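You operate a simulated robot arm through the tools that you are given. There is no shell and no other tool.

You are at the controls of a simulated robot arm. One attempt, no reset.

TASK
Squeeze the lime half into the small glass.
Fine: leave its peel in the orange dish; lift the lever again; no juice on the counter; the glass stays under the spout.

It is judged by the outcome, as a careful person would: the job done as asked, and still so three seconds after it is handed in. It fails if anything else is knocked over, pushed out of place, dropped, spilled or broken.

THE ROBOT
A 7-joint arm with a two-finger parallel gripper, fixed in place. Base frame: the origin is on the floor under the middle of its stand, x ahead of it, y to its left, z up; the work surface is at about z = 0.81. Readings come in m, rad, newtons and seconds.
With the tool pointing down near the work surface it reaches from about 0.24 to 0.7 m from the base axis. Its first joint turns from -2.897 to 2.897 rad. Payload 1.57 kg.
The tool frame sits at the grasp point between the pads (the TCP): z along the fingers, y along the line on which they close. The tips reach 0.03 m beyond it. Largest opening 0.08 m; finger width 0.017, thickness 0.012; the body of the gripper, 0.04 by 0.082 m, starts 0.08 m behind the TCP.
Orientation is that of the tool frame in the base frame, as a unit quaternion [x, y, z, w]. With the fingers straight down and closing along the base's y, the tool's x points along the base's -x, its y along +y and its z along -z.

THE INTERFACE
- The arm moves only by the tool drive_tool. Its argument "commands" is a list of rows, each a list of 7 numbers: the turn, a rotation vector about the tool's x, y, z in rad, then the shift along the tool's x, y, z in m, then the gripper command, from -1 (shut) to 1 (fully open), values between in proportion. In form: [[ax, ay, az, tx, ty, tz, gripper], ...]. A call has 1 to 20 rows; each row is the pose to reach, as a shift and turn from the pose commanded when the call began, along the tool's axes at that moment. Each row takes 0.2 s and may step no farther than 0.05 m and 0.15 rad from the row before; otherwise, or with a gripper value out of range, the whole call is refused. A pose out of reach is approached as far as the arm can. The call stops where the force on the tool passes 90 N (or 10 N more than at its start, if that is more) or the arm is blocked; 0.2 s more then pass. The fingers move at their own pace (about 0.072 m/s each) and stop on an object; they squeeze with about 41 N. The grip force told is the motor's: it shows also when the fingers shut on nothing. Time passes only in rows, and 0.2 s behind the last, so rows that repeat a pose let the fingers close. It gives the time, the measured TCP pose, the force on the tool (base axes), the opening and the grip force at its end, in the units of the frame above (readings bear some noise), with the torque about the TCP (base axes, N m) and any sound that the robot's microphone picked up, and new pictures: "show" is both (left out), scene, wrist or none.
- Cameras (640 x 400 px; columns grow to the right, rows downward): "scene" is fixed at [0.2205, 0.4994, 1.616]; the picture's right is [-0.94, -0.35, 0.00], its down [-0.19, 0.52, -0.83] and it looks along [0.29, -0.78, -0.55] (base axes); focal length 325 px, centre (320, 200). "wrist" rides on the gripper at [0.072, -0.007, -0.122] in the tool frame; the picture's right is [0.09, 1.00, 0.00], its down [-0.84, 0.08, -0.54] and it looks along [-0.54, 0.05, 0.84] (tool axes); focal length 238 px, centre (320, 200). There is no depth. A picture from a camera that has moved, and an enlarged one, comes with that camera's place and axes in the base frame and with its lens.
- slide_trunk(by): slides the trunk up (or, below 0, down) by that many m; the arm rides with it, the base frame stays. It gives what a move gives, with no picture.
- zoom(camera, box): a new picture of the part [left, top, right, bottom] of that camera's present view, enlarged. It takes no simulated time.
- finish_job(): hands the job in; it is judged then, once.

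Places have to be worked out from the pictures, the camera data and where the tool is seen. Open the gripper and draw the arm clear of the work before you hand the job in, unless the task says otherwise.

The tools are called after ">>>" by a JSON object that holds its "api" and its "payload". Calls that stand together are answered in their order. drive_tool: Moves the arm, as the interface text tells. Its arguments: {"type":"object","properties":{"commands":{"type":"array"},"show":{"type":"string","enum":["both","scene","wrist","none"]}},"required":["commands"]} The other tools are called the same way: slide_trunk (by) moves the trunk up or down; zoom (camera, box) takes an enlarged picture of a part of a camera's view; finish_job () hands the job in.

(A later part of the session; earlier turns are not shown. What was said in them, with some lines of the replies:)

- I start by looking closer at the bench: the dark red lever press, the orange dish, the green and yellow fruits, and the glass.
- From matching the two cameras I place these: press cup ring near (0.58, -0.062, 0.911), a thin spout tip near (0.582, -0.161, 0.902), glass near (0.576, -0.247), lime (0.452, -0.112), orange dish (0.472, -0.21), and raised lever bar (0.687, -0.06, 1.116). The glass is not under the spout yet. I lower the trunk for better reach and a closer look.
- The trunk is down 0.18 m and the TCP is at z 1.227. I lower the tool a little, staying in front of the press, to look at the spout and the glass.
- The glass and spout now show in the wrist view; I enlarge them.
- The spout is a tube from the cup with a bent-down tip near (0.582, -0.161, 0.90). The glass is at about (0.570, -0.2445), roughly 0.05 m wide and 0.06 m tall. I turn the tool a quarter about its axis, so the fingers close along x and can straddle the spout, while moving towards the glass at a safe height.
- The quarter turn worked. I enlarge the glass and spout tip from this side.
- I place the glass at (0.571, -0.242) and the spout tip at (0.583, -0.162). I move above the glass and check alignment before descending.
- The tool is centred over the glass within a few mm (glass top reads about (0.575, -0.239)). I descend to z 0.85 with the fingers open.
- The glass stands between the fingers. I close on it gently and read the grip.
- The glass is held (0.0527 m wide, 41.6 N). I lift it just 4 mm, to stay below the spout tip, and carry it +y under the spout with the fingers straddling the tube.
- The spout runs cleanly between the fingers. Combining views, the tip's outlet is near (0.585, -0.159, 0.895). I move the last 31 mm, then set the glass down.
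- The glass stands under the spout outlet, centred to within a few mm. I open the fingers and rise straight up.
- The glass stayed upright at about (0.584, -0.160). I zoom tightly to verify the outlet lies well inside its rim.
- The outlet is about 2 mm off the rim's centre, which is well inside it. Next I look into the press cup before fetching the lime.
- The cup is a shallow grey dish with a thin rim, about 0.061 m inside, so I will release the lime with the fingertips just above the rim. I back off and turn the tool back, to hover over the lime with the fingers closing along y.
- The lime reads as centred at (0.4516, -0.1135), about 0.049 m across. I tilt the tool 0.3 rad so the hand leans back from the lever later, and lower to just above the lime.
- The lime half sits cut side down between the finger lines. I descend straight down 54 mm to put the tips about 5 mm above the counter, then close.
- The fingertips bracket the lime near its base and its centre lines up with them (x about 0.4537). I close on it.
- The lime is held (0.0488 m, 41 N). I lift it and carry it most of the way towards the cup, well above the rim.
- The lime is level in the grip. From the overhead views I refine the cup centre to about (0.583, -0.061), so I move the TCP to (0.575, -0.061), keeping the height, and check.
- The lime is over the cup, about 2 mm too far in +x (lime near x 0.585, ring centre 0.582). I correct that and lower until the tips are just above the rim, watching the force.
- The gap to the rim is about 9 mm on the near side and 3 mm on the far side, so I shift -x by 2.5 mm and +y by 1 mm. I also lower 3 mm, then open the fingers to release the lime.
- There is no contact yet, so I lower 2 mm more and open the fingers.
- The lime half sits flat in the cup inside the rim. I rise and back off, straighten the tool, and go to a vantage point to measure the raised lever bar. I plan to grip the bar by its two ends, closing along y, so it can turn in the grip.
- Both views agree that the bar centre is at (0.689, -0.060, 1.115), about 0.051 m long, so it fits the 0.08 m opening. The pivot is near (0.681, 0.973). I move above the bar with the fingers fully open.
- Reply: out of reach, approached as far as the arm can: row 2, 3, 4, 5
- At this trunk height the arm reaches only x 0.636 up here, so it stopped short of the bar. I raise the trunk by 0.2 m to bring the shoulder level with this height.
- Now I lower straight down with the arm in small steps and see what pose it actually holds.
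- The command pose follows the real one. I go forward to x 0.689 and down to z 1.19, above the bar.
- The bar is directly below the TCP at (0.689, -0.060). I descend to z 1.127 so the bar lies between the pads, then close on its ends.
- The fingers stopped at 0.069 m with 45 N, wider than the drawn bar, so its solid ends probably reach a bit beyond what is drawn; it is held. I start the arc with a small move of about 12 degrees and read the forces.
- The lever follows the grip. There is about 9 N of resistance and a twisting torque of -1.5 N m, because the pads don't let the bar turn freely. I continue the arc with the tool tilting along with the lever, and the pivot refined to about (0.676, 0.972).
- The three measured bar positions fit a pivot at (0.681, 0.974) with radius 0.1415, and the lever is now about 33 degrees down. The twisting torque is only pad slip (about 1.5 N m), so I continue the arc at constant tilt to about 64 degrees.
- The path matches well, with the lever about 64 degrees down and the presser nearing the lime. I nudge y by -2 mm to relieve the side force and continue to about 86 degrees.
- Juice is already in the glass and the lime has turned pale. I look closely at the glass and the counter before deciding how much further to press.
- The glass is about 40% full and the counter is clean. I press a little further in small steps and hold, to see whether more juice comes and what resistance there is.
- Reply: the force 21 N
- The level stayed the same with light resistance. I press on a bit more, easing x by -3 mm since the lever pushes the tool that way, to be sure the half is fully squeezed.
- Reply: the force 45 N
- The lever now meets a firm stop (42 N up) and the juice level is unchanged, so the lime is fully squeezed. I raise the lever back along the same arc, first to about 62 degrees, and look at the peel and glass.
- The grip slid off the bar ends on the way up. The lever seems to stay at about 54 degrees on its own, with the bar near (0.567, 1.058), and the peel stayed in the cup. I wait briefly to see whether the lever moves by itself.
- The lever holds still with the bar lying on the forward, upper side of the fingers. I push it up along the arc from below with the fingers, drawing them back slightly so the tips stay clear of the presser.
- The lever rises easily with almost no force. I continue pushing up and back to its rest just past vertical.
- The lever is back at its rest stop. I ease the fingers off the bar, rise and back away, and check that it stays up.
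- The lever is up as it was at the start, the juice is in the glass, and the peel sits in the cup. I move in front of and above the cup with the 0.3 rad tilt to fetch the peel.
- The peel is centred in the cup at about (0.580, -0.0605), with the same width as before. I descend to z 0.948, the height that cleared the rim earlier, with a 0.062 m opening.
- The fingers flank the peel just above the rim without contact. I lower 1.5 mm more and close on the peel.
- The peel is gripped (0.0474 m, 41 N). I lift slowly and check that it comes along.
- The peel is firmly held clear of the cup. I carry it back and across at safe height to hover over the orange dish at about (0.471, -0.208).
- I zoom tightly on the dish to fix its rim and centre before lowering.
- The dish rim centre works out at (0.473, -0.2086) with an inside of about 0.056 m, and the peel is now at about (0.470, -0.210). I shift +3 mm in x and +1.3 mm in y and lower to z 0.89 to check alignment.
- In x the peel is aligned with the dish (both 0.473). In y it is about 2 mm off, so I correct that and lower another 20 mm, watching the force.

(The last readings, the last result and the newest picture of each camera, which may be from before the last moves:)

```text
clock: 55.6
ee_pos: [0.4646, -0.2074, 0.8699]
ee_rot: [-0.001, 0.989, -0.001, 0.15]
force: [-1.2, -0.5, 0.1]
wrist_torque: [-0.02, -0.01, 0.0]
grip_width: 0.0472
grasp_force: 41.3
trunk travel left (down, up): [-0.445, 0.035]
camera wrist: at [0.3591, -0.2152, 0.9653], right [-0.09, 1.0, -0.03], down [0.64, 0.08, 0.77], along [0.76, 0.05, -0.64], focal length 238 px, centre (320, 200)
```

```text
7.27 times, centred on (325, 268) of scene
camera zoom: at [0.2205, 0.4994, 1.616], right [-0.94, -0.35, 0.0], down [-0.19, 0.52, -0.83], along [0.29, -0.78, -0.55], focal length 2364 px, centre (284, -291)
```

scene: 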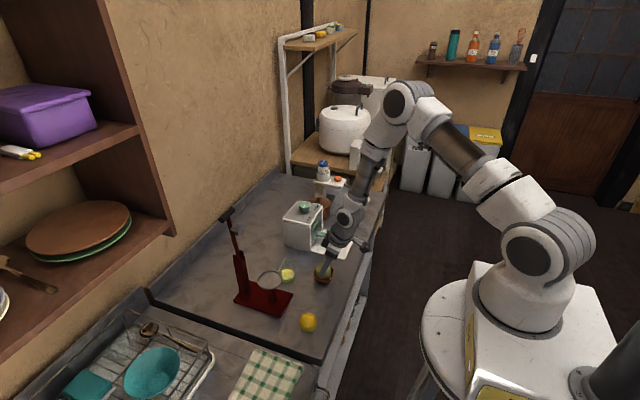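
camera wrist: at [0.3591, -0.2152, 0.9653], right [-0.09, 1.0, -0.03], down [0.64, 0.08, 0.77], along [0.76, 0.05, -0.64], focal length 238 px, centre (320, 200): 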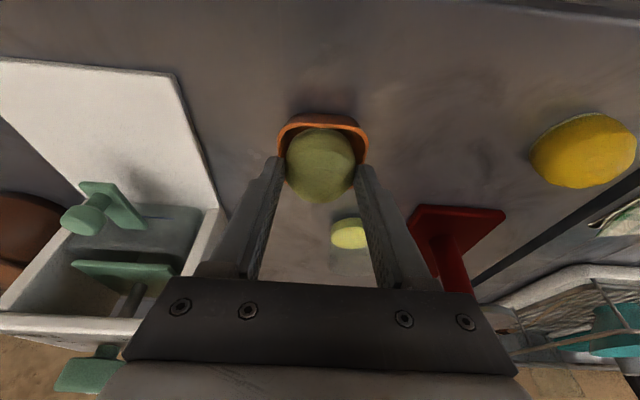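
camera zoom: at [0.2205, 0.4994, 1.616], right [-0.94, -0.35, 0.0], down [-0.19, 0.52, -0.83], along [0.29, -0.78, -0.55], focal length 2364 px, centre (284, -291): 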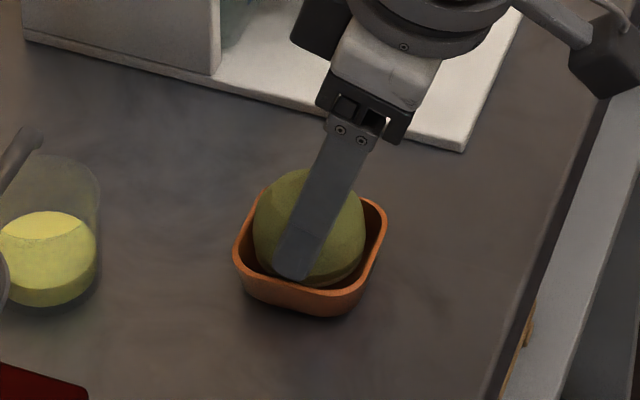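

The peel's lower edge is inside the dish and centred within a millimetre or so, with no contact force. I lower 2 mm more and open gently to release it.

>>> {"api": "drive_tool", "payload": {"commands": [[0, 0, 0, 0.0006, 0.0005, 0.0019, -0.1], [0, 0, 0, 0.0006, 0.0005, 0.0019, 0.25], [0, 0, 0, 0.0006, 0.0005, 0.0019, 0.4], [0, 0, 0, 0.0006, 0.0005, 0.0019, 0.5], [0, 0, 0, 0.0006, 0.0005, 0.0019, 0.5]], "show": "both"}}

>>> {"api": "zoom", "payload": {"camera": "wrist", "box": [260, 80, 380, 220]}}

>>> {"api": "zoom", "payload": {"camera": "scene", "box": [295, 240, 355, 295]}}

```text
clock: 56.8
ee_pos: [0.4649, -0.2079, 0.8682]
ee_rot: [0.0, 0.989, 0.001, 0.149]
force: [-0.6, 0.4, 0.2]
wrist_torque: [-0.01, 0.04, 0.0]
grip_width: 0.0596
grasp_force: 0.0
trunk travel left (down, up): [-0.445, 0.035]
camera wrist: at [0.3593, -0.2143, 0.9632], right [-0.09, 1.0, -0.03], down [0.64, 0.08, 0.77], along [0.76, 0.05, -0.64], focal length 238 px, centre (320, 200)
```

scene: 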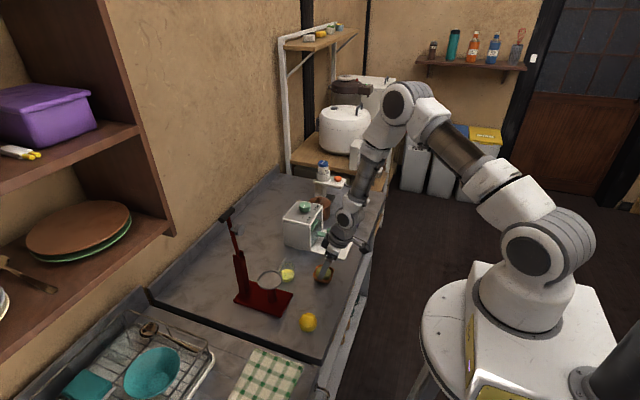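
wrist: 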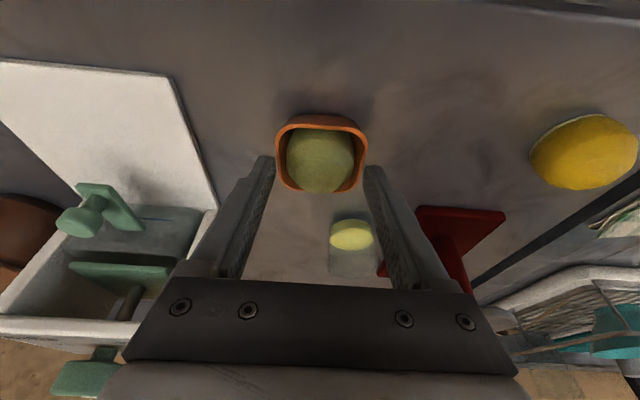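

```text
2.86 times, centred on (320, 150) of wrist
camera zoom: at [0.3593, -0.2143, 0.9632], right [-0.09, 1.0, -0.03], down [0.64, 0.08, 0.77], along [0.76, 0.05, -0.64], focal length 681 px, centre (320, 343)
```

zoom: 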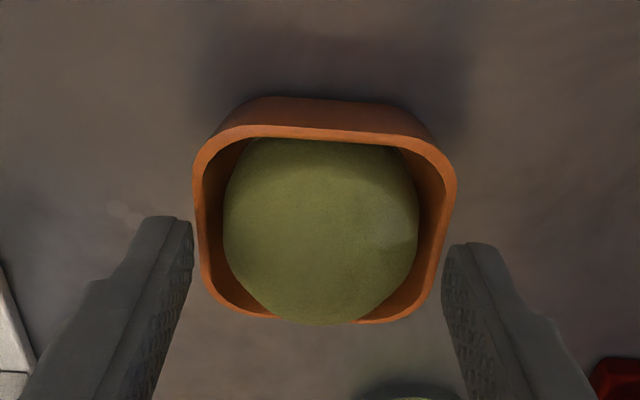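

```text
7.27 times, centred on (325, 268) of scene
camera zoom: at [0.2205, 0.4994, 1.616], right [-0.94, -0.35, 0.0], down [-0.19, 0.52, -0.83], along [0.29, -0.78, -0.55], focal length 2364 px, centre (284, -291)
```

zoom: 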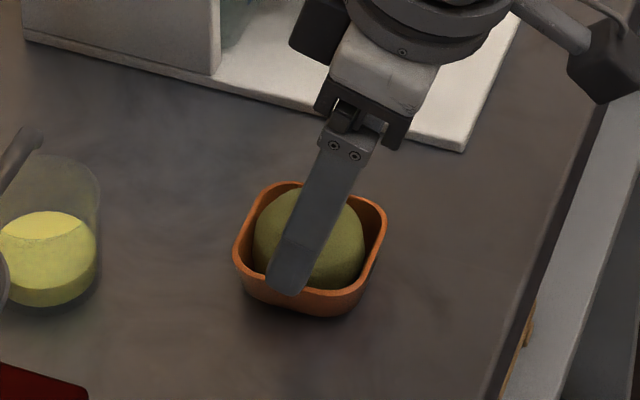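

The peel dropped flat into the orange dish. I rise straight up, then straighten and draw the arm clear.

>>> {"api": "drive_tool", "payload": {"commands": [[0, 0, 0, -0.0044, 0, -0.0143, 0.55], [0, 0, 0, -0.0148, 0, -0.0478, 0.55], [0, 0, 0, -0.0266, 0, -0.086, 0.55], [0, 0, 0, -0.0384, 0, -0.1242, 0.7], [0, 0, 0, -0.0502, 0, -0.1624, 1], [0, 0.1, 0, -0.04, 0.02, -0.197, 1], [0, 0.2, 0, -0.0298, 0.04, -0.2315, 1], [0, 0.3, 0, -0.0195, 0.06, -0.2661, 1], [0, 0.3, 0, -0.0195, 0.06, -0.2661, 1]], "show": "both"}}

>>> {"api": "zoom", "payload": {"camera": "scene", "box": [210, 190, 370, 330]}}

>>> {"api": "zoom", "payload": {"camera": "wrist", "box": [140, 40, 420, 260]}}

>>> {"api": "zoom", "payload": {"camera": "scene", "box": [250, 240, 350, 300]}}

```text
clock: 58.8
ee_pos: [0.4048, -0.1489, 1.1282]
ee_rot: [0.0, 1.0, 0.0, 0.001]
force: [-0.2, 0.2, 0.1]
wrist_torque: [0.03, 0.01, -0.01]
grip_width: 0.0799
grasp_force: 0.1
trunk travel left (down, up): [-0.445, 0.035]
camera wrist: at [0.3325, -0.1548, 1.2496], right [-0.09, 1.0, 0.0], down [0.84, 0.08, 0.54], along [0.54, 0.05, -0.84], focal length 238 px, centre (320, 200)
```

scene: 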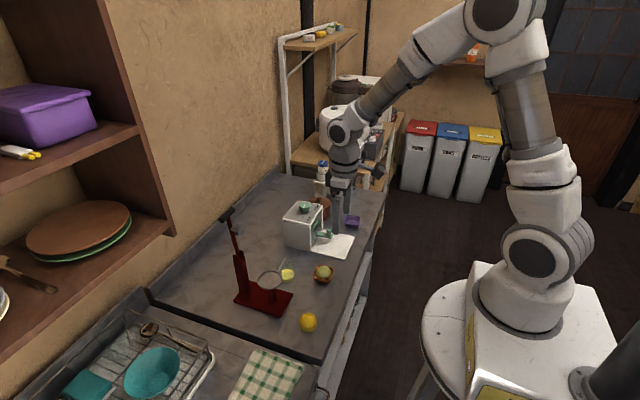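
wrist: 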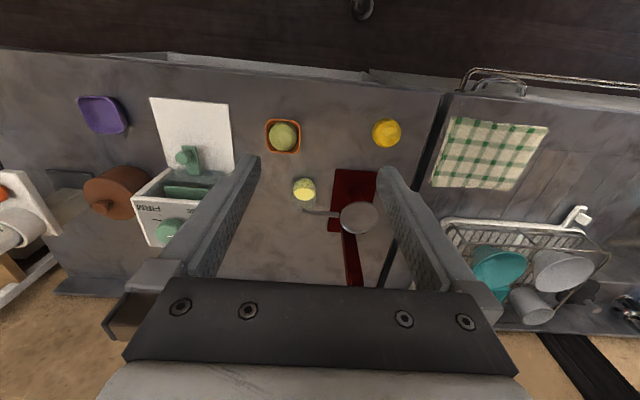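

```text
2.86 times, centred on (290, 260) of scene
camera zoom: at [0.2205, 0.4994, 1.616], right [-0.94, -0.35, 0.0], down [-0.19, 0.52, -0.83], along [0.29, -0.78, -0.55], focal length 929 px, centre (406, 29)
```

zoom: 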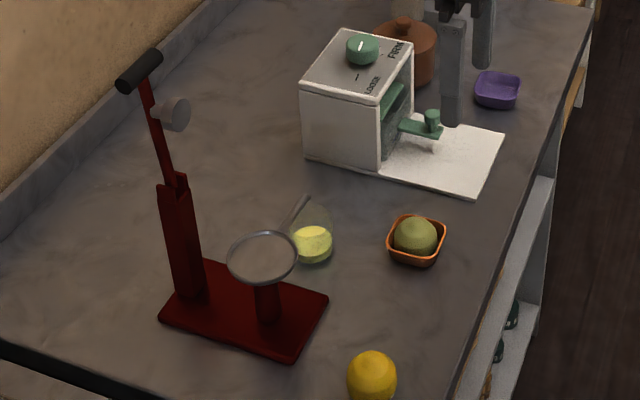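

```text
1.82 times, centred on (280, 150) of wrist
camera zoom: at [0.3325, -0.1548, 1.2496], right [-0.09, 1.0, 0.0], down [0.84, 0.08, 0.54], along [0.54, 0.05, -0.84], focal length 433 px, centre (393, 291)
```

zoom: 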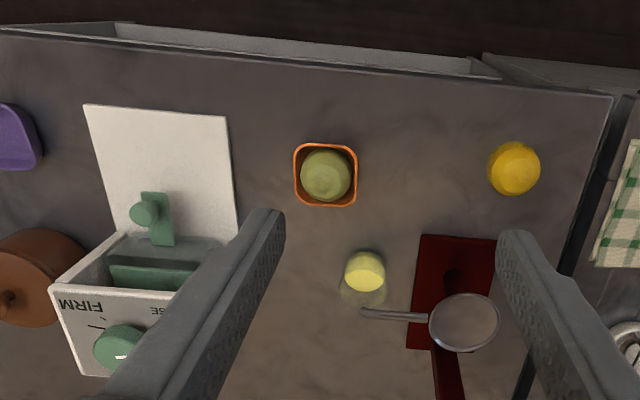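

```text
6.40 times, centred on (300, 270) of scene
camera zoom: at [0.2205, 0.4994, 1.616], right [-0.94, -0.35, 0.0], down [-0.19, 0.52, -0.83], along [0.29, -0.78, -0.55], focal length 2080 px, centre (448, -248)
```

zoom: 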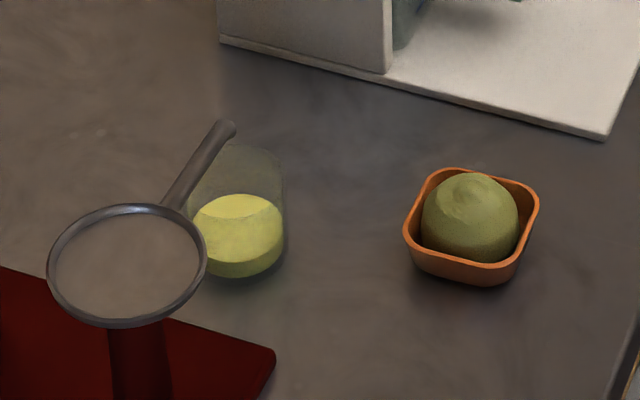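

Everything looks right. The peel is in the dish, the juice is in the glass under the spout, the counter is clean, the lever is raised, and the press and lemon are where they were. I draw the arm up and clear once more and let things settle.

>>> {"api": "drive_tool", "payload": {"commands": [[0, 0, 0, 0.005, 0, -0.045, 1], [0, 0, 0, 0.01, 0, -0.09, 1], [0, 0, 0, 0.015, 0.01, -0.135, 1], [0, 0, 0, 0.015, 0.02, -0.18, 1], [0, 0, 0, 0.015, 0.03, -0.22, 1], [0, 0, 0, 0.015, 0.03, -0.22, 1], [0, 0, 0, 0.015, 0.03, -0.22, 1], [0, 0, 0, 0.015, 0.03, -0.22, 1]], "show": "both"}}

>>> {"api": "zoom", "payload": {"camera": "scene", "box": [210, 190, 370, 330]}}

```text
clock: 60.6
ee_pos: [0.3891, -0.118, 1.3468]
ee_rot: [-0.001, 1.0, 0.0, 0.0]
force: [0.5, 0.7, 0.5]
wrist_torque: [0.0, 0.0, 0.01]
grip_width: 0.0796
grasp_force: 0.1
trunk travel left (down, up): [-0.445, 0.035]
camera wrist: at [0.3178, -0.1254, 1.4689], right [-0.09, 1.0, 0.0], down [0.84, 0.08, 0.54], along [0.54, 0.05, -0.84], focal length 238 px, centre (320, 200)
```

scene: 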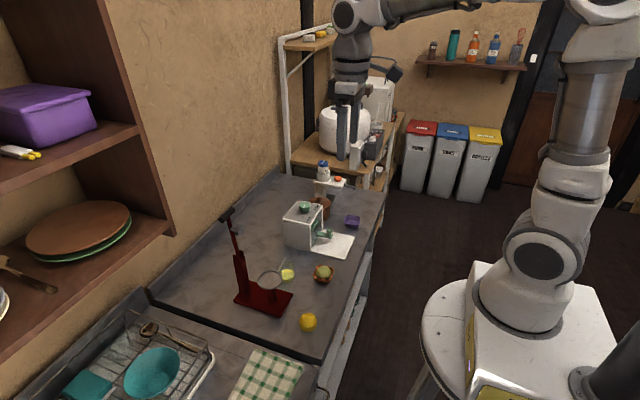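
wrist: 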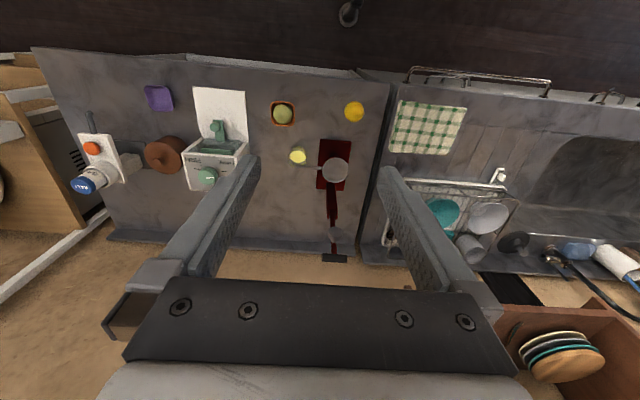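

```text
2.86 times, centred on (290, 260) of scene
camera zoom: at [0.2205, 0.4994, 1.616], right [-0.94, -0.35, 0.0], down [-0.19, 0.52, -0.83], along [0.29, -0.78, -0.55], focal length 929 px, centre (406, 29)
```

zoom: 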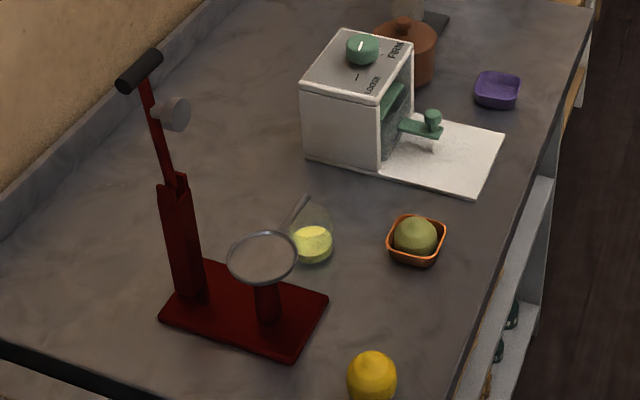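

The scene is unchanged and stable: juice in the glass under the spout, lever raised, peel in the orange dish, counter clean, gripper open and clear. I hand the job in.

>>> {"api": "finish_job", "payload": {}}

```text
The job is handed in.
```

The lime half is squeezed: the small glass is about 40% full of juice and stands under the press spout.

- **Glass:** it started about 8 cm to the side, so I moved it under the spout before squeezing.
- **Peel:** it is lying flat in the orange dish.
- **Lever:** I pressed it down until it met a firm stop, and it is now back up at its starting position. My grip slipped off the lever bar partway up, so I pushed it the rest of the way with the fingers. Nothing was disturbed.
- **Counter:** I saw no juice on it in the final pictures, and the lemon half, press and other items look as they were.

I opened the gripper and drew the arm clear before handing the job in. I have not seen a verdict.
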